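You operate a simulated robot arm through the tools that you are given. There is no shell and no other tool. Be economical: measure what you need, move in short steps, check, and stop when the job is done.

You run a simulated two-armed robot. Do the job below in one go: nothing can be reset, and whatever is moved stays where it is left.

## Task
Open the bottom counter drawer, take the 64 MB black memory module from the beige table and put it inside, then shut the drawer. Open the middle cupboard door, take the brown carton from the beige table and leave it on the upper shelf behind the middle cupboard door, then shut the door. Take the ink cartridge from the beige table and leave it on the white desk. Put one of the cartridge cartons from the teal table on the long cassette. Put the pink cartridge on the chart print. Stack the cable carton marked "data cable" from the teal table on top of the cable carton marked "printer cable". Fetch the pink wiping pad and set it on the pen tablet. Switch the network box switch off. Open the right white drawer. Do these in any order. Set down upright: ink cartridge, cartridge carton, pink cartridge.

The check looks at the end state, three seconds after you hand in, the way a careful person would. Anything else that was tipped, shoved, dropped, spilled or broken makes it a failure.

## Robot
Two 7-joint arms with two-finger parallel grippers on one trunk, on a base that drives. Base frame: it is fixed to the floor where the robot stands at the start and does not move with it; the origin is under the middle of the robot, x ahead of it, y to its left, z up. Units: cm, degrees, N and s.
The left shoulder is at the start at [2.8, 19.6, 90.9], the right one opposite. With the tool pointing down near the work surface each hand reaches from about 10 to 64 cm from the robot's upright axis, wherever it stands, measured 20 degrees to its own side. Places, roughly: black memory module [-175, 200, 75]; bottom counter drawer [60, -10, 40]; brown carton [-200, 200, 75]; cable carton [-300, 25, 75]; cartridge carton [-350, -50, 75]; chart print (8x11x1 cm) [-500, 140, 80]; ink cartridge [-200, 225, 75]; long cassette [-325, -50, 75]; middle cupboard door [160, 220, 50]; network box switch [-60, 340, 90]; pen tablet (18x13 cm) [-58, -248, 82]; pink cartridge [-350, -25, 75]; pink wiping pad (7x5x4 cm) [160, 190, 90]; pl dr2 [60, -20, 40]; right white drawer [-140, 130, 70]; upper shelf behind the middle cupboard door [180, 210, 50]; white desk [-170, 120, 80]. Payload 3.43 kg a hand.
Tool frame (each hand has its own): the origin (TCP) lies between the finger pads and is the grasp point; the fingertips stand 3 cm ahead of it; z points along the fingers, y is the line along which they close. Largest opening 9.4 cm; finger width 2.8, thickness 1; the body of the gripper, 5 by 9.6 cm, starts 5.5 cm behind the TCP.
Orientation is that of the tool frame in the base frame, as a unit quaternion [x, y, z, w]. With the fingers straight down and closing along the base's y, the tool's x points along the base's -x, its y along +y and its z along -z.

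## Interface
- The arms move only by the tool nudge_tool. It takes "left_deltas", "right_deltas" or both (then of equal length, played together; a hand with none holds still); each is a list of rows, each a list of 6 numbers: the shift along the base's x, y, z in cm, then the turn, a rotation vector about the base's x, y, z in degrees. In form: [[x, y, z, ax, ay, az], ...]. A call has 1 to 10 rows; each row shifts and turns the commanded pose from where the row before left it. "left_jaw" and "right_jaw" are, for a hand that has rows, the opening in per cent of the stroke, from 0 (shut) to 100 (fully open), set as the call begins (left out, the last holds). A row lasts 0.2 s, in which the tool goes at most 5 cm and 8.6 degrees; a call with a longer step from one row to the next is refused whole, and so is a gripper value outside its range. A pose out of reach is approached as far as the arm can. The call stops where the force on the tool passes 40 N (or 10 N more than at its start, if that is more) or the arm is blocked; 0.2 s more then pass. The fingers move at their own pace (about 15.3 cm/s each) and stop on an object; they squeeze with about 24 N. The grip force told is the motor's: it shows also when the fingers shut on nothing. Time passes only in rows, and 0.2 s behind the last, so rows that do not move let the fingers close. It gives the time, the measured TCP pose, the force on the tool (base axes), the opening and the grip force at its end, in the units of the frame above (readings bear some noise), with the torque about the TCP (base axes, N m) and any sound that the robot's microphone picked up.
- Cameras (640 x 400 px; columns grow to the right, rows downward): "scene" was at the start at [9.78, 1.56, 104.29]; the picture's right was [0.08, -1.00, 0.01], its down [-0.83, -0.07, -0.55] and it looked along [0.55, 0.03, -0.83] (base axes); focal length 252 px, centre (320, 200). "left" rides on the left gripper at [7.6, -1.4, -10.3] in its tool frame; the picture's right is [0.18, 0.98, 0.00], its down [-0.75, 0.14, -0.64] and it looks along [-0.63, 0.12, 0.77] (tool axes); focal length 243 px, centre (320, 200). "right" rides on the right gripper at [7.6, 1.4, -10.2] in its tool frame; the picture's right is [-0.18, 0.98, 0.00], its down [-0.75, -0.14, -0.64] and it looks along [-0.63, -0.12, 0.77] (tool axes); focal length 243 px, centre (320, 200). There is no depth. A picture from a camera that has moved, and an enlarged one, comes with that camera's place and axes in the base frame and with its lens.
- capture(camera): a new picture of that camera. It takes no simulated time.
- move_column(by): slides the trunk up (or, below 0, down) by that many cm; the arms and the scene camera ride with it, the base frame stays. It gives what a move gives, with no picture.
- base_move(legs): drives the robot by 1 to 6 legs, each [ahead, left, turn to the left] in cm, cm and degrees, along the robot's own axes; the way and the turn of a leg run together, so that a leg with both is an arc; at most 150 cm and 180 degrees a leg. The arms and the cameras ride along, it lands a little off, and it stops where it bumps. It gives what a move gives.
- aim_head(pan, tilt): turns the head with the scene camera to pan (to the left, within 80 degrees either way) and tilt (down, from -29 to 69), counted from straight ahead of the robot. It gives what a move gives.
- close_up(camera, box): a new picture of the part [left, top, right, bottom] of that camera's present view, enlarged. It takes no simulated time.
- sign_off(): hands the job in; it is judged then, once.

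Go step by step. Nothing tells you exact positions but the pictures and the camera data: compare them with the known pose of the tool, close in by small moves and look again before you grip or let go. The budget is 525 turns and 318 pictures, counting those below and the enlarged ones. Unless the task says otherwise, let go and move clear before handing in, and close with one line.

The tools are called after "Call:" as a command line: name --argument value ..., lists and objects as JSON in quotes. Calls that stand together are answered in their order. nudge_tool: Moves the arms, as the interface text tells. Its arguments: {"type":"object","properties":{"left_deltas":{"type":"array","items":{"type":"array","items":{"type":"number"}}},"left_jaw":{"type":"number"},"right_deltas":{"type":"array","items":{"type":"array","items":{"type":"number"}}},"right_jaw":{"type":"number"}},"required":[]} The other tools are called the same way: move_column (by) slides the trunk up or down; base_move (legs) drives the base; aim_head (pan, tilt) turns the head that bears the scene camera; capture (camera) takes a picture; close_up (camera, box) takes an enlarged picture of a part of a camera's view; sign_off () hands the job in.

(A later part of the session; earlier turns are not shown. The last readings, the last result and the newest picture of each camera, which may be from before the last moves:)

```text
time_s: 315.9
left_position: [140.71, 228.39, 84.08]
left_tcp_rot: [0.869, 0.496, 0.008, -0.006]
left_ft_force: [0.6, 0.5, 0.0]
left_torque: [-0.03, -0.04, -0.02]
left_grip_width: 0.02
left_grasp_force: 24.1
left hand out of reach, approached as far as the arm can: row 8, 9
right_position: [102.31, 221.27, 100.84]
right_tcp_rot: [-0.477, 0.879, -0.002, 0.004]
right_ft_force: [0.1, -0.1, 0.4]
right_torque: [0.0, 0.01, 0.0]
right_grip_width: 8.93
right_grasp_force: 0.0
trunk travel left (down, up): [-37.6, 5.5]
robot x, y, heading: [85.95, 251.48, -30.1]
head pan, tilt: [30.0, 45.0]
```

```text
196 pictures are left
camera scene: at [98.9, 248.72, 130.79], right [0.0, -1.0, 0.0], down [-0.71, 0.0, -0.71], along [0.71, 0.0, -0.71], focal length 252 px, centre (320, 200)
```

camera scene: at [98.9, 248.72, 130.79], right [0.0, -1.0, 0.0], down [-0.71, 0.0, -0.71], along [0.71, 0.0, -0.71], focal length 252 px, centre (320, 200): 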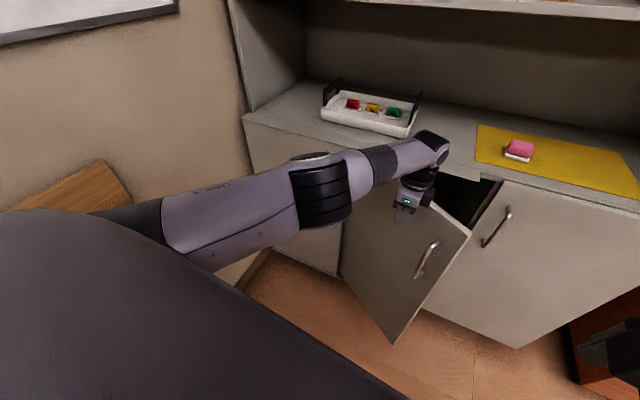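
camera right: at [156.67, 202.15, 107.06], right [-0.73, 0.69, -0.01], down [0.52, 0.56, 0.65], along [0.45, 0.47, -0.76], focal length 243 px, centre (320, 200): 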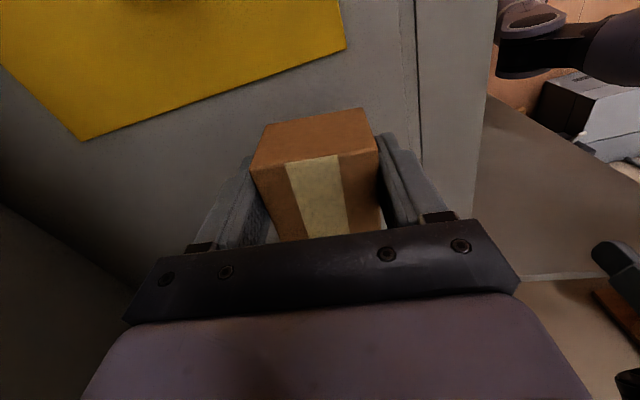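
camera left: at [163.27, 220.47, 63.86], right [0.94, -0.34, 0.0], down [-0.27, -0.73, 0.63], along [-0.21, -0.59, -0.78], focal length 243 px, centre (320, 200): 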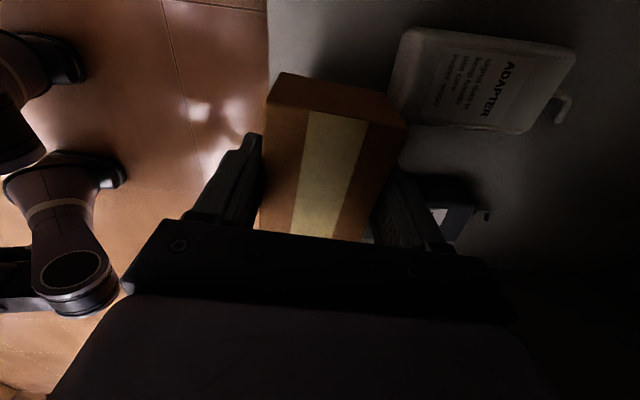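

Call:
nudge_tool --left_deltas '[[0, 0, 0.8, 0, 0, 0], [0, 0, 0, 0, 0, 0]]'

Call:
base_move --legs '[[12, -3, 0]]'

Call:
nudge_tool --left_deltas '[[0.87, -0.5, 0, 0, 0, 0], [0.87, -0.5, 0, 0, 0, 0], [0.87, -0.5, 0, 0, 0, 0], [0.87, -0.5, 0, 0, 0, 0], [0.87, -0.5, 0, 0, 0, 0], [0.87, -0.5, 0, 0, 0, 0]]'

Call:
capture --camera "scene"

```text
time_s: 316.5
left_position: [140.66, 228.49, 85.03]
left_tcp_rot: [0.868, 0.496, 0.009, -0.005]
left_ft_force: [0.9, 0.0, 0.1]
left_torque: [-0.06, -0.01, -0.01]
left_grip_width: 0.0
left_grasp_force: 24.1
right_position: [102.2, 221.2, 100.85]
right_tcp_rot: [-0.477, 0.879, -0.003, 0.005]
right_ft_force: [-0.1, -0.4, 0.0]
right_torque: [0.01, -0.01, 0.0]
right_grip_width: 8.92
right_grasp_force: 0.1
trunk travel left (down, up): [-37.6, 5.5]
robot x, y, heading: [85.79, 251.7, -29.9]
head pan, tilt: [30.0, 45.0]
```

```text
time_s: 317.7
left_position: [149.62, 219.68, 84.99]
left_tcp_rot: [0.868, 0.496, 0.009, -0.006]
left_ft_force: [0.5, -0.4, -0.5]
left_torque: [-0.02, 0.01, 0.01]
left_grip_width: 0.0
left_grasp_force: 23.5
right_position: [111.14, 212.47, 100.87]
right_tcp_rot: [-0.477, 0.879, -0.003, 0.003]
right_ft_force: [-0.2, 0.2, -0.8]
right_torque: [0.01, 0.03, 0.0]
right_grip_width: 8.92
right_grasp_force: 0.0
trunk travel left (down, up): [-37.6, 5.5]
robot x, y, heading: [94.88, 243.03, -29.9]
head pan, tilt: [30.0, 45.0]
```

```text
time_s: 319.1
left_position: [150.1, 219.76, 85.25]
left_tcp_rot: [0.869, 0.496, 0.008, -0.006]
left_ft_force: [-0.6, 0.3, 0.0]
left_torque: [0.03, -0.01, 0.0]
left_grip_width: 0.01
left_grasp_force: 24.0
left hand out of reach, approached as far as the arm can: row 1, 2, 3, 4, 5, 6
right_position: [111.25, 212.49, 100.74]
right_tcp_rot: [-0.476, 0.879, -0.005, 0.004]
right_ft_force: [-0.2, 0.2, -0.2]
right_torque: [0.01, 0.0, -0.02]
right_grip_width: 8.94
right_grasp_force: 0.1
trunk travel left (down, up): [-37.6, 5.5]
robot x, y, heading: [94.95, 242.41, -30.2]
head pan, tilt: [30.0, 45.0]
```

```text
195 pictures are left
camera scene: at [107.85, 239.99, 130.8], right [0.0, -1.0, 0.0], down [-0.71, 0.0, -0.71], along [0.71, 0.0, -0.71], focal length 252 px, centre (320, 200)
```

scene: 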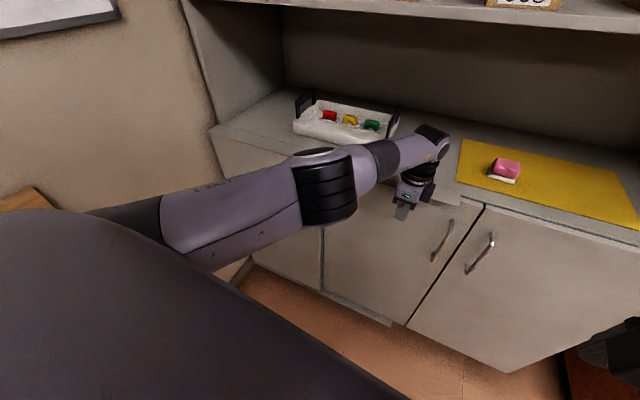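

Call:
base_move --legs '[[4, 0, 0]]'

Call:
close_up --camera "scene" --box '[300, 120, 540, 330]'

```text
time_s: 320.0
left_position: [153.65, 217.73, 85.02]
left_tcp_rot: [0.868, 0.496, 0.009, -0.006]
left_ft_force: [0.4, -0.1, -0.4]
left_torque: [0.04, 0.03, 0.01]
left_grip_width: 0.0
left_grasp_force: 24.1
right_position: [114.71, 210.59, 100.82]
right_tcp_rot: [-0.477, 0.879, -0.003, 0.004]
right_ft_force: [0.6, -0.5, 0.3]
right_torque: [0.04, 0.0, -0.02]
right_grip_width: 8.93
right_grasp_force: 0.0
trunk travel left (down, up): [-37.6, 5.5]
robot x, y, heading: [98.27, 241.18, -30.0]
head pan, tilt: [30.0, 45.0]
```

```text
1.90 times, centred on (420, 225) of scene
camera zoom: at [111.43, 237.92, 130.78], right [0.0, -1.0, 0.0], down [-0.71, 0.0, -0.71], along [0.71, 0.0, -0.71], focal length 480 px, centre (130, 152)
```

zoom: 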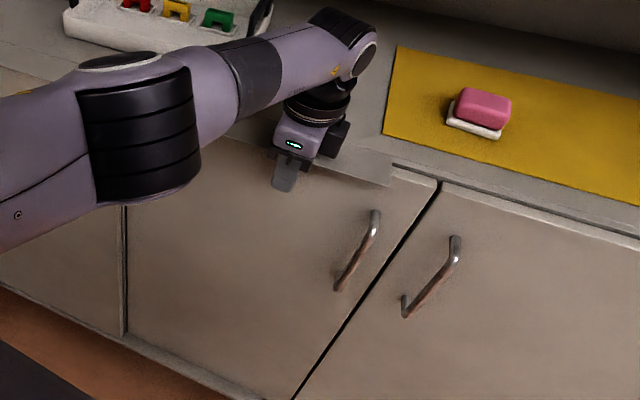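

Call:
base_move --legs '[[3, 0, 0]]'

Call:
close_up --camera "scene" --box '[300, 120, 540, 330]'

```text
time_s: 320.9
left_position: [154.48, 217.13, 85.08]
left_tcp_rot: [0.868, 0.497, 0.003, -0.02]
left_ft_force: [-7.0, 5.8, 4.1]
left_torque: [-0.09, -0.26, 0.13]
left_grip_width: 0.01
left_grasp_force: 23.7
right_position: [116.17, 209.57, 100.89]
right_tcp_rot: [-0.477, 0.879, -0.004, 0.005]
right_ft_force: [-0.9, 0.7, -0.8]
right_torque: [-0.04, 0.0, 0.04]
right_grip_width: 8.91
right_grasp_force: 0.0
trunk travel left (down, up): [-37.6, 5.5]
robot x, y, heading: [99.65, 240.18, -30.1]
head pan, tilt: [30.0, 45.0]
stopped in leg 1: the force on the tool passed its limit at 78 N (the readings are from after the stop); the commanded pose is now the measured one
```

```text
1.90 times, centred on (420, 225) of scene
camera zoom: at [112.76, 237.17, 130.8], right [0.0, -1.0, 0.0], down [-0.71, 0.0, -0.71], along [0.71, 0.0, -0.71], focal length 480 px, centre (130, 152)
```

zoom: 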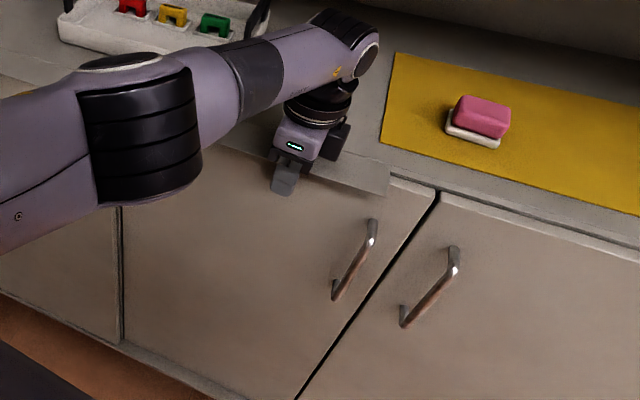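

Door is shut (firm contact). Back the left hand off and look closely at the pink pad.

Call:
base_move --legs '[[-8, 0, 0]]'

Call:
aim_head --pan 0 --tilt 40

Call:
capture --camera "scene"

Call:
close_up --camera "scene" --box '[360, 130, 480, 230]'

```text
time_s: 321.9
left_position: [147.5, 221.3, 85.26]
left_tcp_rot: [0.867, 0.498, 0.004, -0.018]
left_ft_force: [-0.5, 0.7, 0.5]
left_torque: [-0.01, -0.02, -0.01]
left_grip_width: 0.0
left_grasp_force: 24.2
right_position: [109.24, 213.82, 100.86]
right_tcp_rot: [-0.477, 0.879, -0.004, 0.003]
right_ft_force: [-0.3, -0.1, 0.2]
right_torque: [-0.02, 0.01, 0.0]
right_grip_width: 8.91
right_grasp_force: 0.1
trunk travel left (down, up): [-37.6, 5.5]
robot x, y, heading: [92.83, 244.08, -29.8]
head pan, tilt: [30.0, 45.0]
```

```text
time_s: 322.9
left_position: [147.56, 221.19, 85.09]
left_tcp_rot: [0.867, 0.498, 0.004, -0.018]
left_ft_force: [-0.7, -0.2, -1.0]
left_torque: [0.0, 0.02, 0.01]
left_grip_width: 0.0
left_grasp_force: 23.7
right_position: [109.13, 213.8, 100.89]
right_tcp_rot: [-0.477, 0.879, -0.004, 0.004]
right_ft_force: [1.3, -0.8, -0.2]
right_torque: [0.01, 0.0, 0.0]
right_grip_width: 8.94
right_grasp_force: 0.0
trunk travel left (down, up): [-37.6, 5.5]
robot x, y, heading: [92.74, 244.27, -29.7]
head pan, tilt: [0.0, 40.0]
```

```text
192 pictures are left
camera scene: at [105.05, 236.94, 131.52], right [-0.5, -0.87, 0.0], down [-0.56, 0.32, -0.77], along [0.66, -0.38, -0.64], focal length 252 px, centre (320, 200)
```

scene: 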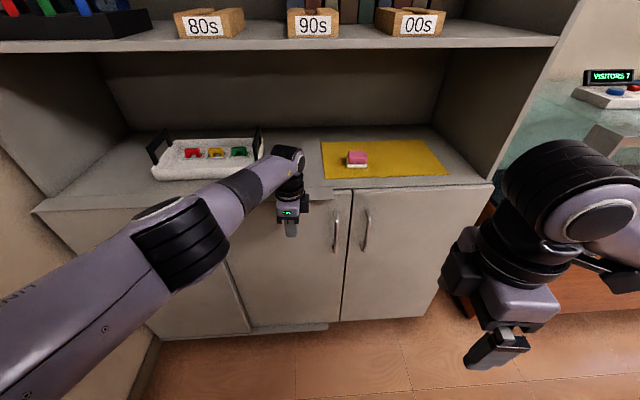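

```text
4.00 times, centred on (420, 180) of scene
camera zoom: at [105.05, 236.94, 131.52], right [-0.5, -0.87, 0.0], down [-0.56, 0.32, -0.77], along [0.66, -0.38, -0.64], focal length 1007 px, centre (-80, 280)
```

zoom: 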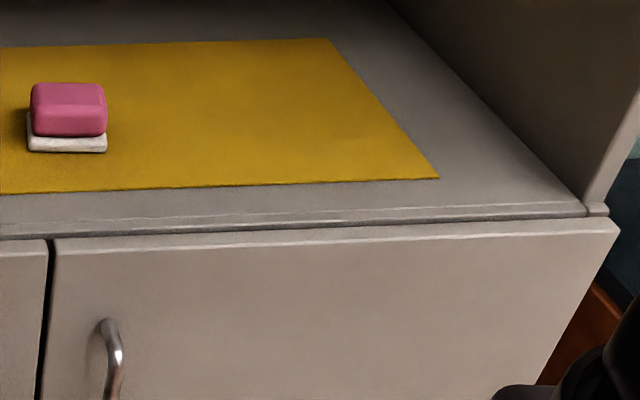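

Pink pad centre ≈(160,191.5), top ≈92. Retract the left hand, then drive in with the right hand.

Call:
nudge_tool --left_deltas '[[-2.6, 1.5, 1, 0, 0, 0], [-2.6, 3.3, 1, 0, 0, 0], [-2.6, 3.3, 1, 0, 0, 0], [-2.6, 3.3, 1, 0, 0, 0], [-2.6, 3.3, 1, 0, 0, 0], [-2.6, 3.3, 1, 0, 0, 0], [-2.6, 3.3, 1, 0, 0, 0], [-2.6, 3.3, 1, 0, 0, 0]]'

Call:
base_move --legs '[[28, 0, 0]]'

Call:
move_column --by -4

Call:
capture --camera "scene"

```text
time_s: 324.7
left_position: [126.68, 245.94, 93.26]
left_tcp_rot: [0.867, 0.498, 0.002, -0.019]
left_ft_force: [-0.3, 0.2, 0.2]
left_torque: [0.01, 0.03, 0.0]
left_grip_width: 0.0
left_grasp_force: 24.0
left hand out of reach, approached as far as the arm can: row 1
right_position: [109.14, 213.77, 100.85]
right_tcp_rot: [-0.477, 0.879, -0.004, 0.004]
right_ft_force: [-0.3, -0.3, -0.5]
right_torque: [0.0, -0.01, -0.04]
right_grip_width: 8.94
right_grasp_force: 0.1
trunk travel left (down, up): [-37.6, 5.5]
robot x, y, heading: [92.86, 244.29, -29.8]
head pan, tilt: [0.0, 40.0]
```

```text
time_s: 326.6
left_position: [150.77, 231.7, 93.27]
left_tcp_rot: [0.868, 0.496, 0.003, -0.019]
left_ft_force: [0.0, 0.4, 0.1]
left_torque: [0.01, 0.01, 0.02]
left_grip_width: 0.0
left_grasp_force: 23.4
right_position: [133.13, 199.85, 100.75]
right_tcp_rot: [-0.476, 0.879, -0.003, 0.003]
right_ft_force: [0.4, 0.8, -1.0]
right_torque: [0.02, 0.02, 0.01]
right_grip_width: 8.93
right_grasp_force: 0.0
trunk travel left (down, up): [-37.6, 5.5]
robot x, y, heading: [116.59, 230.21, -29.8]
head pan, tilt: [0.0, 40.0]
```

```text
time_s: 327.5
left_position: [150.9, 231.76, 89.11]
left_tcp_rot: [0.868, 0.496, 0.002, -0.019]
left_ft_force: [0.1, 1.0, 0.2]
left_torque: [0.0, -0.02, 0.0]
left_grip_width: 0.01
left_grasp_force: 23.9
right_position: [133.1, 199.79, 96.81]
right_tcp_rot: [-0.475, 0.88, -0.004, 0.003]
right_ft_force: [-0.8, -0.5, -0.1]
right_torque: [-0.02, 0.0, 0.02]
right_grip_width: 8.95
right_grasp_force: 0.2
trunk travel left (down, up): [-33.6, 9.5]
robot x, y, heading: [117.06, 230.36, -30.2]
head pan, tilt: [0.0, 40.0]
```

```text
190 pictures are left
camera scene: at [129.1, 222.99, 127.52], right [-0.5, -0.87, 0.0], down [-0.56, 0.32, -0.77], along [0.66, -0.38, -0.64], focal length 252 px, centre (320, 200)
```

scene: 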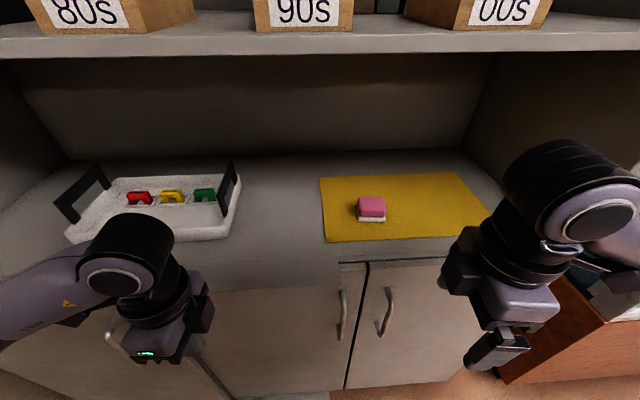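

Call:
nudge_tool --right_deltas '[[4.4, -1.2, 0, 0, 0, 3], [4.4, -1.2, 0, 0, 0, 0], [4.4, -1.2, 0, 0, 0, 0], [4.4, -1.2, 0, 0, 0, 0], [4.4, -1.3, 0, 0, 0, 0], [3.2, -1.3, 0, 0, 0, 0], [0, 0, 0, 0, 0, 0]]' --right_jaw 90

Call:
capture --camera "right"

Call:
capture --camera "scene"

```text
time_s: 329.1
left_position: [150.95, 231.76, 89.2]
left_tcp_rot: [0.868, 0.497, 0.003, -0.019]
left_ft_force: [-0.4, -0.2, -0.2]
left_torque: [0.01, -0.02, 0.02]
left_grip_width: 0.0
left_grasp_force: 23.9
right_position: [158.55, 192.35, 96.87]
right_tcp_rot: [-0.499, 0.867, -0.004, 0.005]
right_ft_force: [-0.4, -0.2, -0.4]
right_torque: [-0.01, 0.01, 0.02]
right_grip_width: 8.48
right_grasp_force: 0.0
trunk travel left (down, up): [-33.6, 9.5]
robot x, y, heading: [116.68, 230.22, -30.1]
head pan, tilt: [0.0, 40.0]
```

```text
189 pictures are left
camera right: at [153.21, 186.55, 107.18], right [-0.76, 0.65, -0.01], down [0.49, 0.58, 0.65], along [0.43, 0.48, -0.76], focal length 243 px, centre (320, 200)
```

right: 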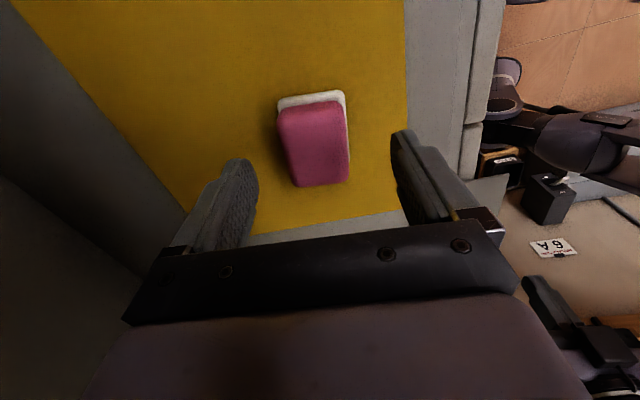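

```text
188 pictures are left
camera scene: at [129.11, 222.98, 127.52], right [-0.5, -0.87, 0.0], down [-0.56, 0.32, -0.77], along [0.66, -0.38, -0.64], focal length 252 px, centre (320, 200)
```

scene: 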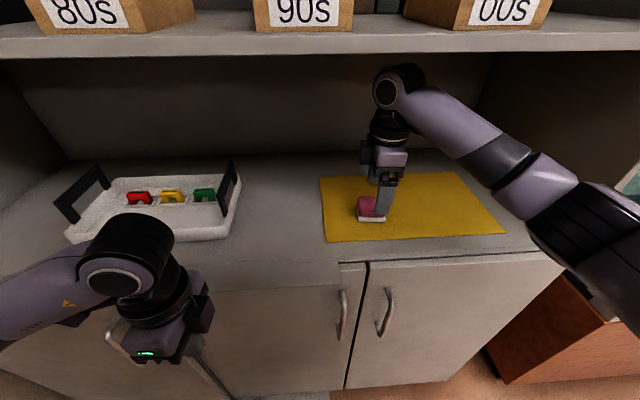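

Centred. Lower and grip.

Call:
nudge_tool --right_deltas '[[0, 0, -2, 0, 0, 0], [0, 0, -2, 0, 0, 0], [0, 0, -0.8, 0, 0, 0], [0, 0, 0, 0, 0, 0]]'

Call:
nudge_tool --right_deltas '[[0, 0, 0, 0, 0, 0], [0, 0, 0, 0, 0, 0], [0, 0, 0, 0, 0, 0]]' --right_jaw 0

Call:
nudge_tool --right_deltas '[[0, 0, 1, 0, 0, 0], [0, 0, 2, 0, 0, 0], [0, 0, 2, 0, 0, 0], [-4.3, 2.4, 0, 0, 0, 0], [-4.3, 2.4, 0, 0, 0, 0], [-4.3, 2.4, 0, 0, 0, 0], [-4.3, 2.4, 0, 0, 0, 0]]'

Call:
capture --camera "right"

```text
time_s: 330.1
left_position: [150.91, 231.62, 89.27]
left_tcp_rot: [0.868, 0.497, 0.004, -0.019]
left_ft_force: [0.4, 0.3, 0.4]
left_torque: [-0.01, 0.01, 0.0]
left_grip_width: 0.02
left_grasp_force: 24.3
right_position: [158.34, 192.32, 92.04]
right_tcp_rot: [-0.497, 0.868, -0.005, 0.005]
right_ft_force: [-0.4, 1.0, 1.2]
right_torque: [0.0, -0.02, -0.02]
right_grip_width: 8.45
right_grasp_force: 0.0
trunk travel left (down, up): [-33.6, 9.5]
robot x, y, heading: [116.75, 230.16, -30.1]
head pan, tilt: [0.0, 40.0]
```

```text
time_s: 330.9
left_position: [150.98, 231.66, 89.14]
left_tcp_rot: [0.868, 0.496, 0.004, -0.019]
left_ft_force: [0.7, -0.2, 0.4]
left_torque: [-0.02, -0.02, 0.0]
left_grip_width: 0.02
left_grasp_force: 24.0
right_position: [158.36, 192.32, 92.04]
right_tcp_rot: [-0.497, 0.867, -0.003, 0.005]
right_ft_force: [0.3, 0.1, 1.3]
right_torque: [0.02, -0.02, -0.03]
right_grip_width: 4.95
right_grasp_force: 24.1
trunk travel left (down, up): [-33.6, 9.5]
robot x, y, heading: [116.5, 230.34, -30.1]
head pan, tilt: [0.0, 40.0]
```

```text
time_s: 332.5
left_position: [150.91, 231.75, 89.35]
left_tcp_rot: [0.868, 0.496, 0.003, -0.02]
left_ft_force: [-1.5, 0.0, 0.1]
left_torque: [0.0, -0.02, -0.02]
left_grip_width: 0.0
left_grasp_force: 23.9
right_position: [141.07, 202.11, 96.99]
right_tcp_rot: [-0.497, 0.868, -0.004, 0.003]
right_ft_force: [0.1, 1.0, -0.5]
right_torque: [0.02, -0.01, -0.01]
right_grip_width: 4.96
right_grasp_force: 24.2
trunk travel left (down, up): [-33.6, 9.5]
robot x, y, heading: [116.86, 230.36, -30.2]
head pan, tilt: [0.0, 40.0]
```

```text
187 pictures are left
camera right: at [135.81, 196.29, 107.38], right [-0.76, 0.65, -0.01], down [0.5, 0.58, 0.65], along [0.43, 0.48, -0.76], focal length 243 px, centre (320, 200)
```

right: 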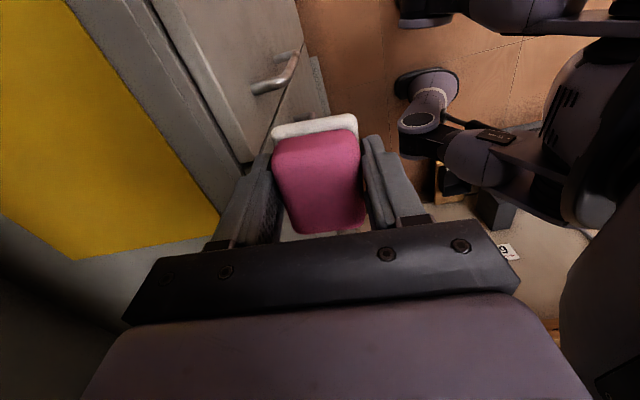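

Pad is held. Now drive along the counter wall to the pen tablet at the far right end.

Call:
base_move --legs '[[-22, 0, 0], [0, -150, 0], [0, -150, 0], [0, -140, 0]]'

Call:
aim_head --pan -20 --tilt 30

Call:
capture --camera "scene"

```text
time_s: 371.6
left_position: [-96.32, -129.73, 89.23]
left_tcp_rot: [0.879, 0.476, 0.003, -0.019]
left_ft_force: [-0.3, -0.1, 0.2]
left_torque: [-0.02, -0.02, 0.01]
left_grip_width: 0.0
left_grasp_force: 23.9
right_position: [-107.47, -158.9, 97.03]
right_tcp_rot: [-0.479, 0.878, -0.004, 0.004]
right_ft_force: [-0.1, 0.5, -0.8]
right_torque: [0.02, 0.02, -0.02]
right_grip_width: 4.95
right_grasp_force: 23.6
trunk travel left (down, up): [-33.6, 9.5]
robot x, y, heading: [-130.82, -129.88, -32.9]
head pan, tilt: [0.0, 40.0]
```

```text
time_s: 372.5
left_position: [-96.33, -129.74, 89.31]
left_tcp_rot: [0.879, 0.476, 0.003, -0.018]
left_ft_force: [0.3, -0.2, -0.9]
left_torque: [0.0, 0.01, 0.01]
left_grip_width: 0.0
left_grasp_force: 23.6
right_position: [-107.36, -158.92, 97.09]
right_tcp_rot: [-0.478, 0.878, -0.005, 0.005]
right_ft_force: [0.4, -0.3, -0.8]
right_torque: [-0.01, -0.02, 0.0]
right_grip_width: 4.98
right_grasp_force: 23.7
trunk travel left (down, up): [-33.6, 9.5]
robot x, y, heading: [-130.56, -129.46, -32.5]
head pan, tilt: [-20.0, 30.0]
```

```text
186 pictures are left
camera scene: at [-120.2, -140.04, 129.05], right [-0.8, -0.61, 0.0], down [-0.3, 0.4, -0.87], along [0.53, -0.69, -0.5], focal length 252 px, centre (320, 200)
```

scene: 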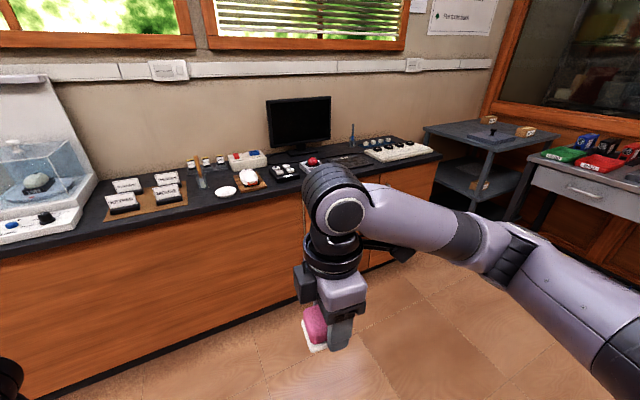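

Call:
close_up --camera "scene" --box '[180, 130, 440, 220]'

```text
2.46 times, centred on (310, 175) of scene
camera zoom: at [-120.2, -140.04, 129.05], right [-0.8, -0.61, 0.0], down [-0.3, 0.4, -0.87], along [0.53, -0.69, -0.5], focal length 620 px, centre (345, 262)
```

zoom: 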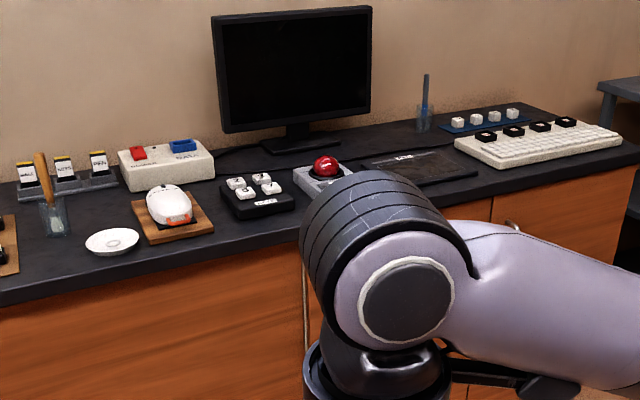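

The pen tablet (flat black slab right of the trackball) is at ≈(-58,-247), counter edge ~16 cm in front of it. Approach.

Call:
base_move --legs '[[0, -53, 2.7], [60, 0, 0]]'

Call:
aim_head --pan 0 --tilt 45

Call:
capture --camera "scene"

```text
time_s: 380.7
left_position: [-73.55, -205.24, 89.37]
left_tcp_rot: [0.87, 0.493, 0.004, -0.019]
left_ft_force: [-0.6, -0.2, 0.0]
left_torque: [0.01, 0.0, 0.01]
left_grip_width: 0.01
left_grasp_force: 23.9
right_position: [-83.57, -234.82, 97.04]
right_tcp_rot: [-0.495, 0.869, -0.004, 0.004]
right_ft_force: [0.0, -0.3, -0.5]
right_torque: [0.0, -0.01, -0.03]
right_grip_width: 4.95
right_grasp_force: 23.7
trunk travel left (down, up): [-33.6, 9.5]
robot x, y, heading: [-107.98, -206.54, -30.5]
head pan, tilt: [-20.0, 30.0]
```

```text
time_s: 381.6
left_position: [-73.61, -205.13, 89.29]
left_tcp_rot: [0.87, 0.493, 0.004, -0.019]
left_ft_force: [0.5, -0.6, -0.1]
left_torque: [0.0, 0.01, -0.01]
left_grip_width: 0.0
left_grasp_force: 23.7
right_position: [-83.6, -234.84, 97.05]
right_tcp_rot: [-0.495, 0.869, -0.004, 0.004]
right_ft_force: [0.2, 0.8, -0.8]
right_torque: [-0.02, 0.01, 0.01]
right_grip_width: 4.96
right_grasp_force: 23.8
trunk travel left (down, up): [-33.6, 9.5]
robot x, y, heading: [-107.57, -206.7, -30.6]
head pan, tilt: [0.0, 45.0]
```

```text
184 pictures are left
camera scene: at [-95.8, -213.62, 126.8], right [-0.51, -0.86, 0.0], down [-0.61, 0.36, -0.71], along [0.61, -0.36, -0.71], focal length 252 px, centre (320, 200)
```

scene: 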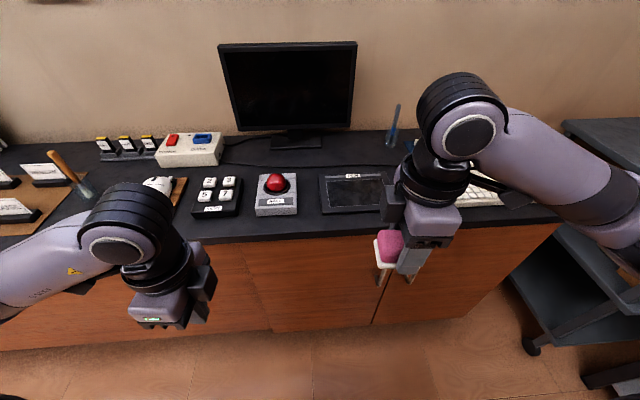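

Call:
base_move --legs '[[10, 0, 0]]'

Call:
nudge_tool --right_deltas '[[3.5, -1.8, 0, 0, 0, 0], [3.5, -1.8, 0, 0, 0, 0], [3.5, -1.8, 0, 0, 0, 0], [3.5, -1.8, 0, 0, 0, 0], [3.2, -1.3, 0, 0, 0, 0], [0, 0, 0, 0, 0, 0]]'

Call:
capture --camera "scene"

Call:
capture --camera "right"

```text
time_s: 382.7
left_position: [-64.98, -210.21, 89.28]
left_tcp_rot: [0.869, 0.495, 0.003, -0.019]
left_ft_force: [-0.1, 0.3, 0.2]
left_torque: [0.0, 0.02, 0.02]
left_grip_width: 0.01
left_grasp_force: 24.1
right_position: [-74.96, -239.75, 97.09]
right_tcp_rot: [-0.497, 0.868, -0.003, 0.004]
right_ft_force: [0.9, -0.7, 0.6]
right_torque: [-0.02, 0.0, 0.0]
right_grip_width: 4.98
right_grasp_force: 24.0
trunk travel left (down, up): [-33.6, 9.5]
robot x, y, heading: [-99.38, -211.2, -30.4]
head pan, tilt: [0.0, 45.0]
```

```text
time_s: 384.1
left_position: [-64.99, -210.08, 89.32]
left_tcp_rot: [0.869, 0.494, 0.003, -0.019]
left_ft_force: [-1.2, 0.0, 0.1]
left_torque: [0.0, 0.03, 0.01]
left_grip_width: 0.02
left_grasp_force: 23.7
right_position: [-57.69, -248.25, 96.94]
right_tcp_rot: [-0.496, 0.868, -0.004, 0.005]
right_ft_force: [0.5, 0.3, -0.6]
right_torque: [0.0, 0.0, 0.03]
right_grip_width: 4.95
right_grasp_force: 23.6
trunk travel left (down, up): [-33.6, 9.5]
robot x, y, heading: [-99.14, -211.85, -30.6]
head pan, tilt: [0.0, 45.0]
```

```text
183 pictures are left
camera scene: at [-87.25, -218.59, 126.8], right [-0.5, -0.86, 0.0], down [-0.61, 0.36, -0.71], along [0.61, -0.36, -0.71], focal length 252 px, centre (320, 200)
```

scene: 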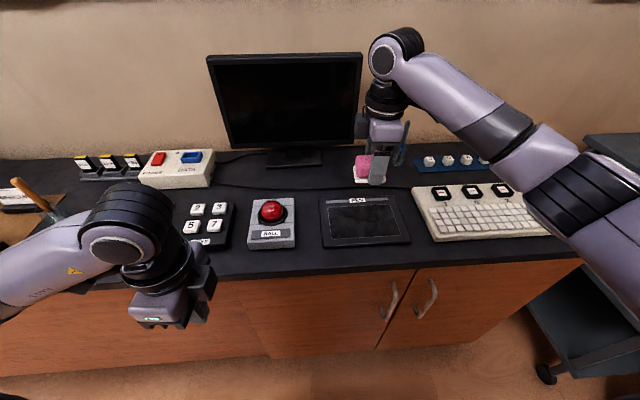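

```text
182 pictures are left
camera right: at [-62.98, -254.0, 107.19], right [-0.76, 0.66, -0.01], down [0.49, 0.58, 0.65], along [0.43, 0.48, -0.76], focal length 243 px, centre (320, 200)
```

right: 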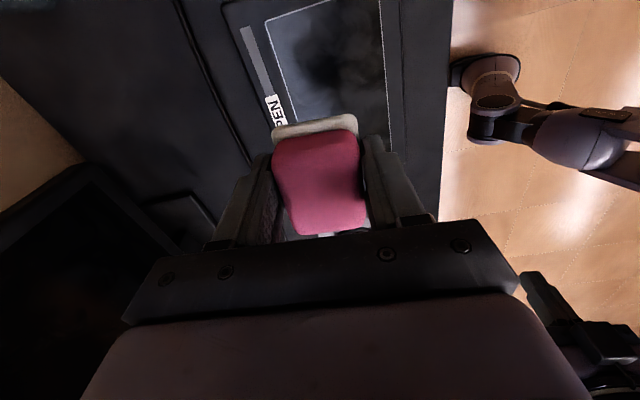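

The pad is above the tablet centre (tiny shift back). Lower to contact.

Call:
nudge_tool --right_deltas '[[-0.6, 0.4, -3, 0, 0, 0], [0, 0, -3, 0, 0, 0], [0, 0, -2.5, 0, 0, 0], [0, 0, -0.7, 0, 0, 0], [0, 0, -0.5, 0, 0, 0], [0, 0, -0.4, 0, 0, 0], [0, 0, -0.4, 0, 0, 0]]'

Call:
capture --camera "scene"

```text
time_s: 385.7
left_position: [-65.06, -210.11, 89.27]
left_tcp_rot: [0.868, 0.496, 0.003, -0.019]
left_ft_force: [-0.6, -0.7, -0.6]
left_torque: [0.0, -0.02, -0.03]
left_grip_width: 0.0
left_grasp_force: 24.5
right_position: [-58.44, -248.04, 86.37]
right_tcp_rot: [-0.496, 0.868, -0.004, 0.004]
right_ft_force: [1.0, 0.7, -0.8]
right_torque: [0.03, -0.02, 0.0]
right_grip_width: 4.95
right_grasp_force: 24.3
trunk travel left (down, up): [-33.6, 9.5]
robot x, y, heading: [-99.02, -211.69, -30.1]
head pan, tilt: [0.0, 45.0]
```

```text
181 pictures are left
camera scene: at [-87.24, -218.59, 126.8], right [-0.5, -0.86, 0.0], down [-0.61, 0.36, -0.71], along [0.61, -0.36, -0.71], focal length 252 px, centre (320, 200)
```

scene: 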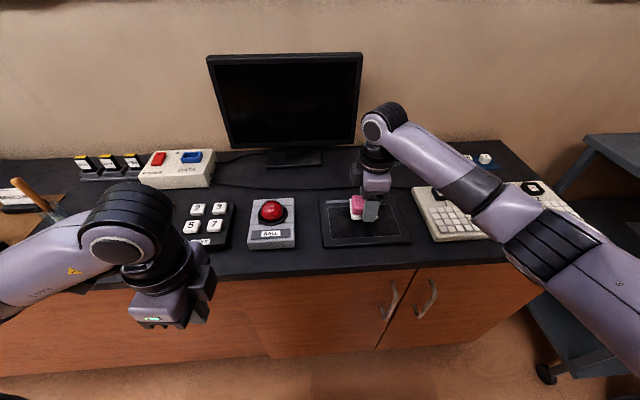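

Call:
nudge_tool --right_deltas '[[-0.5, 0.3, -0.5, 0, 0, 0], [0, 0, -0.4, 0, 0, 0], [0, 0, -0.4, 0, 0, 0], [0, 0, -0.4, 0, 0, 0], [0, 0, -0.4, 0, 0, 0], [0, 0, -0.4, 0, 0, 0]]'

```text
time_s: 387.1
left_position: [-65.27, -210.08, 89.36]
left_tcp_rot: [0.869, 0.495, 0.005, -0.017]
left_ft_force: [-0.7, 0.2, -0.2]
left_torque: [-0.01, 0.01, -0.02]
left_grip_width: 0.0
left_grasp_force: 23.8
right_position: [-58.85, -247.5, 84.56]
right_tcp_rot: [-0.497, 0.867, -0.007, 0.008]
right_ft_force: [-2.3, -1.2, 25.7]
right_torque: [0.13, 0.51, 0.03]
right_grip_width: 4.98
right_grasp_force: 23.7
trunk travel left (down, up): [-33.6, 9.5]
robot x, y, heading: [-99.23, -211.49, -30.4]
head pan, tilt: [0.0, 45.0]
```

Contact with the tablet. Release and rise.

Call:
nudge_tool --right_deltas '[[0, 0, 0.3, 0, 0, 0], [0, 0, 0, 0, 0, 0], [0, 0, 0, 0, 0, 0]]' --right_jaw 90

Call:
nudge_tool --right_deltas '[[0, 0, 2, 0, 0, 0], [0, 0, 3, 0, 0, 0], [0, 0, 4, 0, 0, 0], [0, 0, 4, 0, 0, 0], [-3.5, 2, 0, 0, 0, 0], [-3.5, 2, 0, 0, 0, 0], [-3.5, 2, 0, 0, 0, 0], [-3.5, 2, 0, 0, 0, 0]]'

Call:
capture --camera "scene"

```text
time_s: 387.9
left_position: [-65.07, -210.17, 89.25]
left_tcp_rot: [0.869, 0.495, 0.003, -0.018]
left_ft_force: [-0.2, -0.4, 0.0]
left_torque: [-0.02, 0.01, -0.01]
left_grip_width: 0.0
left_grasp_force: 24.0
right_position: [-58.86, -247.67, 84.37]
right_tcp_rot: [-0.497, 0.868, -0.003, 0.004]
right_ft_force: [0.0, 0.7, 0.1]
right_torque: [-0.01, 0.02, 0.01]
right_grip_width: 8.47
right_grasp_force: 0.2
trunk travel left (down, up): [-33.6, 9.5]
robot x, y, heading: [-98.91, -211.82, -30.2]
head pan, tilt: [0.0, 45.0]
```

```text
time_s: 389.7
left_position: [-65.01, -210.08, 89.25]
left_tcp_rot: [0.869, 0.494, 0.004, -0.019]
left_ft_force: [0.0, 0.3, -1.5]
left_torque: [0.0, 0.02, 0.05]
left_grip_width: 0.0
left_grasp_force: 23.8
right_position: [-73.14, -239.46, 97.21]
right_tcp_rot: [-0.497, 0.868, -0.004, 0.004]
right_ft_force: [-0.5, 0.1, -0.2]
right_torque: [0.0, 0.0, -0.01]
right_grip_width: 8.45
right_grasp_force: 0.1
trunk travel left (down, up): [-33.6, 9.5]
robot x, y, heading: [-99.11, -211.4, -30.3]
head pan, tilt: [0.0, 45.0]
```

```text
180 pictures are left
camera scene: at [-87.27, -218.58, 126.8], right [-0.5, -0.86, 0.0], down [-0.61, 0.36, -0.71], along [0.61, -0.36, -0.71], focal length 252 px, centre (320, 200)
```

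scene: 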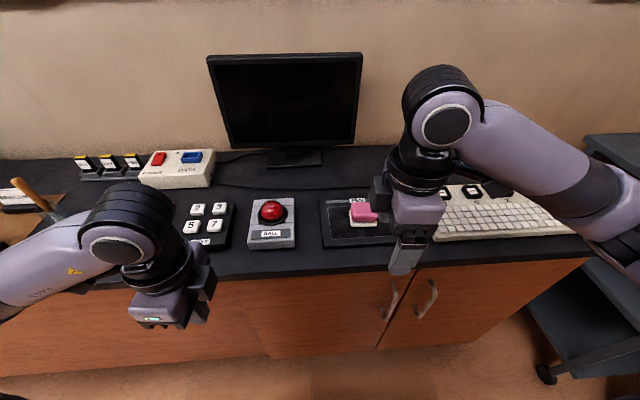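

Pad is on the tablet. Back off and turn toward the teal table.

Call:
base_move --legs '[[-45, 0, 0], [0, 0, 167]]'

Call:
aim_head --pan 0 --tilt 15

Call:
capture --camera "scene"

```text
time_s: 399.2
left_position: [-171.45, -182.3, 89.29]
left_tcp_rot: [-0.389, 0.921, -0.02, -0.005]
left_ft_force: [0.1, -0.4, 0.4]
left_torque: [-0.06, 0.0, -0.02]
left_grip_width: 0.01
left_grasp_force: 24.2
right_position: [-156.88, -155.45, 97.32]
right_tcp_rot: [0.92, 0.392, -0.003, -0.004]
right_ft_force: [-0.6, -0.8, 0.3]
right_torque: [0.01, -0.01, -0.01]
right_grip_width: 8.46
right_grasp_force: 0.0
trunk travel left (down, up): [-33.6, 9.5]
robot x, y, heading: [-138.02, -188.69, 136.2]
head pan, tilt: [0.0, 45.0]
```

```text
time_s: 400.2
left_position: [-171.31, -182.24, 89.27]
left_tcp_rot: [-0.389, 0.921, -0.018, -0.006]
left_ft_force: [-0.3, 0.6, -0.3]
left_torque: [0.01, 0.0, 0.02]
left_grip_width: 0.0
left_grasp_force: 23.7
right_position: [-156.88, -155.34, 97.26]
right_tcp_rot: [0.92, 0.391, -0.004, -0.004]
right_ft_force: [0.4, 0.2, 0.0]
right_torque: [-0.02, 0.01, -0.01]
right_grip_width: 8.47
right_grasp_force: 0.0
trunk travel left (down, up): [-33.6, 9.5]
robot x, y, heading: [-137.65, -189.1, 136.2]
head pan, tilt: [0.0, 15.0]
```

```text
179 pictures are left
camera scene: at [-148.92, -178.44, 131.47], right [0.69, 0.72, 0.0], down [0.19, -0.18, -0.97], along [-0.7, 0.67, -0.26], focal length 252 px, centre (320, 200)
```

scene: 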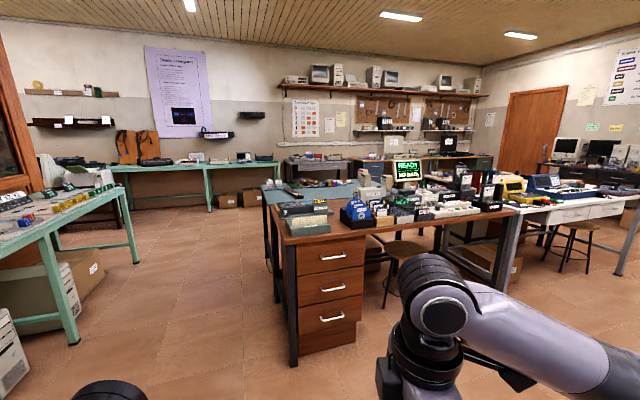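

The teal table is behind the brown desk; I'll approach it from its open south-west end via the aisle.

Call:
base_move --legs '[[0, 0, 14], [0, 30, 0], [120, 0, 0], [100, 0, 0], [0, 0, -90]]'

Call:
aim_head --pan 0 --tilt 35

Call:
capture --camera "scene"

```text
time_s: 418.5
left_position: [-342.69, -71.15, 89.26]
left_tcp_rot: [0.271, 0.962, -0.01, -0.016]
left_ft_force: [-0.4, -0.4, 1.3]
left_torque: [0.02, -0.01, -0.02]
left_grip_width: 0.0
left_grasp_force: 24.5
right_position: [-313.44, -79.35, 97.17]
right_tcp_rot: [0.963, -0.268, -0.001, -0.005]
right_ft_force: [-0.5, 0.7, -0.6]
right_torque: [0.04, 0.01, -0.02]
right_grip_width: 8.45
right_grasp_force: 0.1
trunk travel left (down, up): [-33.6, 9.5]
robot x, y, heading: [-341.76, -104.92, 59.1]
head pan, tilt: [0.0, 15.0]
```

```text
time_s: 419.4
left_position: [-342.79, -71.06, 89.35]
left_tcp_rot: [0.27, 0.963, -0.011, -0.016]
left_ft_force: [0.2, -0.9, 0.2]
left_torque: [-0.01, 0.02, -0.02]
left_grip_width: 0.0
left_grasp_force: 23.7
right_position: [-313.32, -79.47, 97.25]
right_tcp_rot: [0.964, -0.267, -0.001, -0.005]
right_ft_force: [-1.3, 0.3, 0.4]
right_torque: [0.01, 0.01, 0.02]
right_grip_width: 8.47
right_grasp_force: 0.0
trunk travel left (down, up): [-33.6, 9.5]
robot x, y, heading: [-341.87, -105.24, 59.1]
head pan, tilt: [0.0, 35.0]
```

```text
178 pictures are left
camera scene: at [-334.4, -92.8, 128.29], right [0.86, -0.52, 0.0], down [-0.3, -0.49, -0.82], along [0.42, 0.7, -0.57], focal length 252 px, centre (320, 200)
```

scene: 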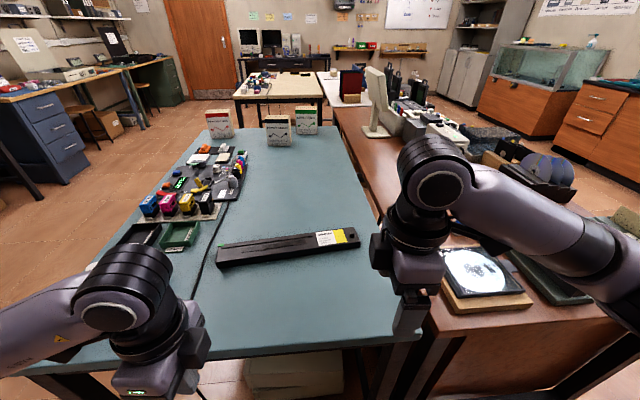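

Call:
close_up --camera "scene" --box '[100, 95, 380, 275]'

Call:
close_up --camera "scene" --box '[100, 130, 260, 260]'

```text
2.22 times, centred on (240, 185) of scene
camera zoom: at [-334.4, -92.8, 128.29], right [0.86, -0.52, 0.0], down [-0.3, -0.49, -0.82], along [0.42, 0.7, -0.57], focal length 560 px, centre (498, 233)
```

zoom: 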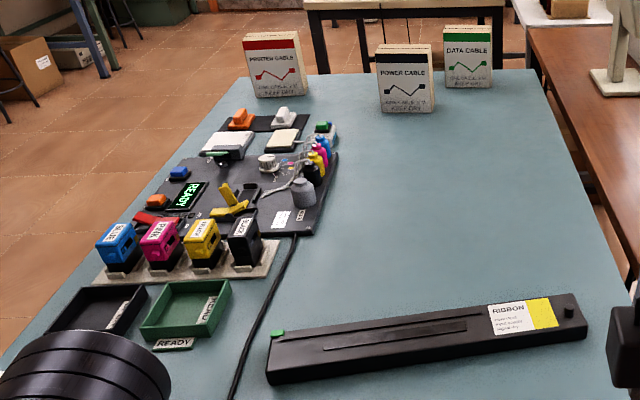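

```text
3.08 times, centred on (180, 195) of scene
camera zoom: at [-334.4, -92.8, 128.29], right [0.86, -0.52, 0.0], down [-0.3, -0.49, -0.82], along [0.42, 0.7, -0.57], focal length 775 px, centre (751, 215)
```

zoom: 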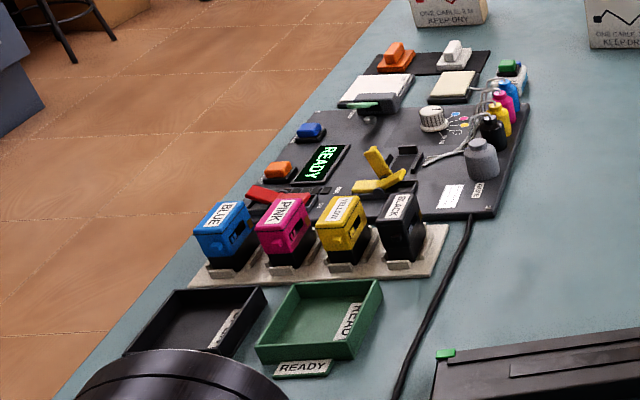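

The cable cartons, ribbon cassette and cartridge rack are visible; my left arm hides the near-left corner. Move it aside and look.

Call:
nudge_tool --left_deltas '[[0, 0, 3, 0, 0, 0], [0, 0, 3, 0, 0, 0], [-3.5, 0, 1, 0, 0, 0], [-3.5, 0, 0, 0, 0, 0], [-3.5, -1, 0, 0, 0, 0], [-3.5, -1, 0, 0, 0, 0], [-3, -1, 0, 0, 0, 0]]'

Call:
aim_head --pan 10 --tilt 50

Call:
capture --camera "scene"

```text
time_s: 420.9
left_position: [-358.32, -66.88, 96.42]
left_tcp_rot: [0.272, 0.962, -0.012, -0.015]
left_ft_force: [0.3, 0.0, 0.2]
left_torque: [0.01, 0.0, -0.01]
left_grip_width: 0.03
left_grasp_force: 24.1
left hand out of reach, approached as far as the arm can: row 1, 2, 5, 6, 7
right_position: [-313.4, -79.44, 97.18]
right_tcp_rot: [0.963, -0.268, 0.0, -0.005]
right_ft_force: [0.1, 0.2, -0.1]
right_torque: [-0.01, 0.04, 0.02]
right_grip_width: 8.48
right_grasp_force: 0.0
trunk travel left (down, up): [-33.6, 9.5]
robot x, y, heading: [-341.9, -105.49, 58.9]
head pan, tilt: [0.0, 35.0]
```

```text
time_s: 421.7
left_position: [-358.25, -66.9, 96.47]
left_tcp_rot: [0.271, 0.962, -0.013, -0.016]
left_ft_force: [-0.9, -0.4, 0.2]
left_torque: [0.05, 0.0, -0.02]
left_grip_width: 0.01
left_grasp_force: 24.1
right_position: [-313.32, -79.32, 97.13]
right_tcp_rot: [0.964, -0.267, -0.001, -0.006]
right_ft_force: [1.0, 0.3, 0.0]
right_torque: [-0.02, -0.01, -0.02]
right_grip_width: 8.47
right_grasp_force: 0.1
trunk travel left (down, up): [-33.6, 9.5]
robot x, y, heading: [-342.05, -105.04, 58.9]
head pan, tilt: [10.0, 50.0]
```

```text
175 pictures are left
camera scene: at [-336.17, -93.16, 126.11], right [0.93, -0.36, 0.0], down [-0.27, -0.71, -0.64], along [0.23, 0.6, -0.77], focal length 252 px, centre (320, 200)
```

scene: 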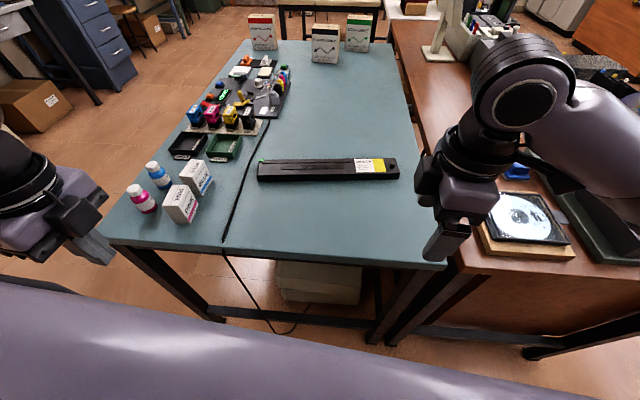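

Call:
close_up --camera "scene" --box '[110, 130, 290, 250]'

```text
3.33 times, centred on (200, 190) of scene
camera zoom: at [-336.17, -93.16, 126.11], right [0.93, -0.36, 0.0], down [-0.27, -0.71, -0.64], along [0.23, 0.6, -0.77], focal length 840 px, centre (720, 233)
```

zoom: 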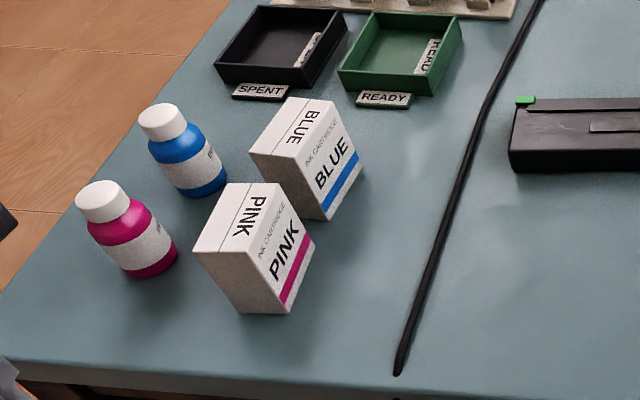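

Cartridge cartons are the PINK and BLUE ink boxes; pink one is nearest at ≈(-351.8,-50), ~3×5.6×6 cm. Yaw the left gripper and move above it.

Call:
nudge_tool --left_deltas '[[0, 0, 0, 0, 0, -8], [0, 0, 0, 0, 0, -8], [0, 0, 0, 0, 0, -8], [0, 0, 0, 0, 0, -8], [0, 0, 0, 0, 0, -8], [0.5, 2.5, 0, 0, 0, -8], [1, 3, 0, 0, 0, -8], [1.5, 3.5, 0, 0, 0, -8], [1.5, 3.5, 0, 0, 0, -8], [1.5, 3.5, 0, 0, 0, -8]]' --left_jaw 80

Call:
capture --camera "left"

Call:
capture --camera "scene"

```text
time_s: 423.9
left_position: [-352.2, -50.23, 96.59]
left_tcp_rot: [0.826, 0.563, 0.002, -0.019]
left_ft_force: [-0.1, 0.4, -0.5]
left_torque: [0.01, 0.02, 0.02]
left_grip_width: 7.51
left_grasp_force: 0.0
left hand out of reach, approached as far as the arm can: row 5
right_position: [-313.47, -79.25, 97.27]
right_tcp_rot: [0.963, -0.268, 0.0, -0.005]
right_ft_force: [-0.2, 0.6, -0.9]
right_torque: [-0.01, 0.0, 0.01]
right_grip_width: 8.48
right_grasp_force: 0.1
trunk travel left (down, up): [-33.6, 9.5]
robot x, y, heading: [-341.84, -105.13, 59.2]
head pan, tilt: [10.0, 50.0]
```

```text
173 pictures are left
camera left: at [-350.58, -42.89, 107.12], right [0.98, -0.19, -0.03], down [-0.13, -0.77, 0.62], along [-0.14, -0.6, -0.78], focal length 243 px, centre (320, 200)
```

left: 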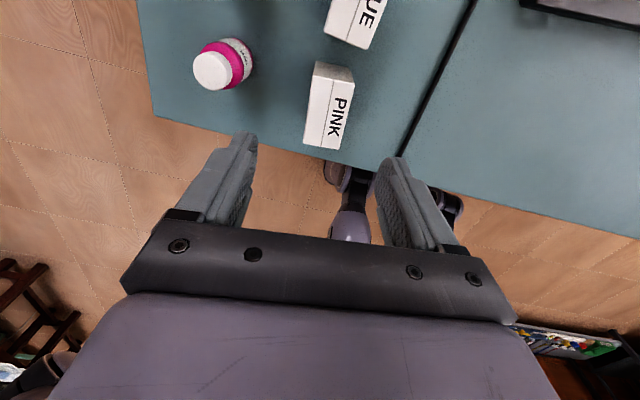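

```text
172 pictures are left
camera scene: at [-336.15, -93.14, 126.1], right [0.93, -0.36, 0.0], down [-0.27, -0.72, -0.64], along [0.23, 0.6, -0.77], focal length 252 px, centre (320, 200)
```

scene: 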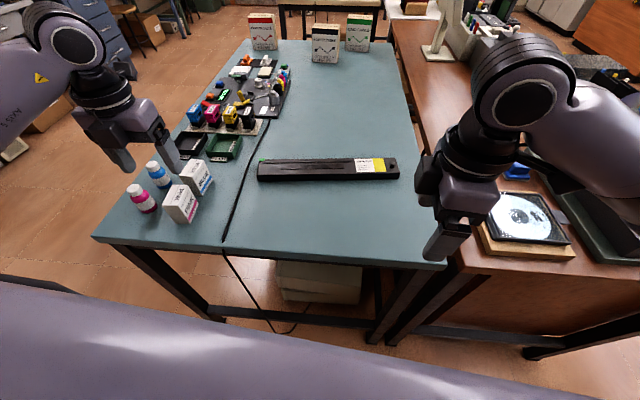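

Aligned over the pink carton. Narrow the jaw, descend, grip.

Call:
nudge_tool --left_deltas '[[0.3, 0.5, -3, 0, 0, 0], [0, 0, -3, 0, 0, 0], [0, 0, -2, 0, 0, 0], [0, 0, 0, 0, 0, 0]]' --left_jaw 60

Call:
capture --camera "left"

Call:
close_up --camera "scene" --box '[110, 110, 290, 250]'

```text
time_s: 424.9
left_position: [-352.13, -49.54, 88.58]
left_tcp_rot: [0.826, 0.563, 0.003, -0.019]
left_ft_force: [-0.1, 0.6, 0.3]
left_torque: [-0.02, 0.0, 0.01]
left_grip_width: 5.66
left_grasp_force: 0.2
right_position: [-313.36, -79.3, 97.23]
right_tcp_rot: [0.963, -0.268, 0.0, -0.005]
right_ft_force: [0.4, -0.5, 0.7]
right_torque: [0.01, -0.02, 0.0]
right_grip_width: 8.46
right_grasp_force: 0.0
trunk travel left (down, up): [-33.6, 9.5]
robot x, y, heading: [-341.78, -105.18, 59.3]
head pan, tilt: [10.0, 50.0]
```

```text
171 pictures are left
camera left: at [-350.4, -42.35, 99.1], right [0.98, -0.19, -0.02], down [-0.13, -0.77, 0.62], along [-0.13, -0.6, -0.79], focal length 243 px, centre (320, 200)
```

left: 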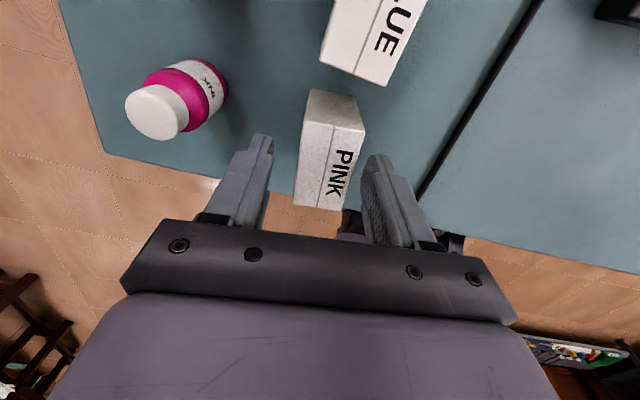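

```text
2.86 times, centred on (200, 180) of scene
camera zoom: at [-336.18, -93.16, 126.11], right [0.93, -0.36, 0.0], down [-0.27, -0.72, -0.64], along [0.23, 0.6, -0.77], focal length 720 px, centre (663, 257)
```

zoom: 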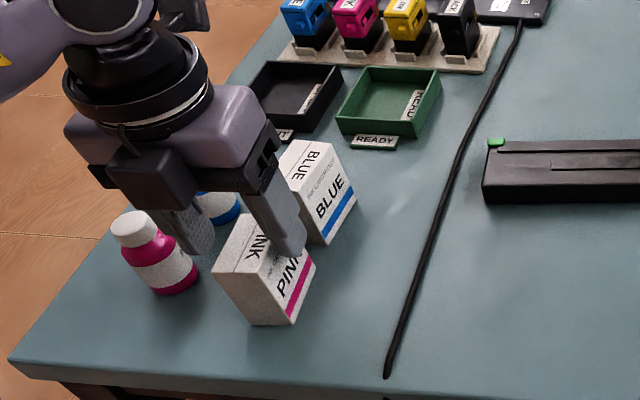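

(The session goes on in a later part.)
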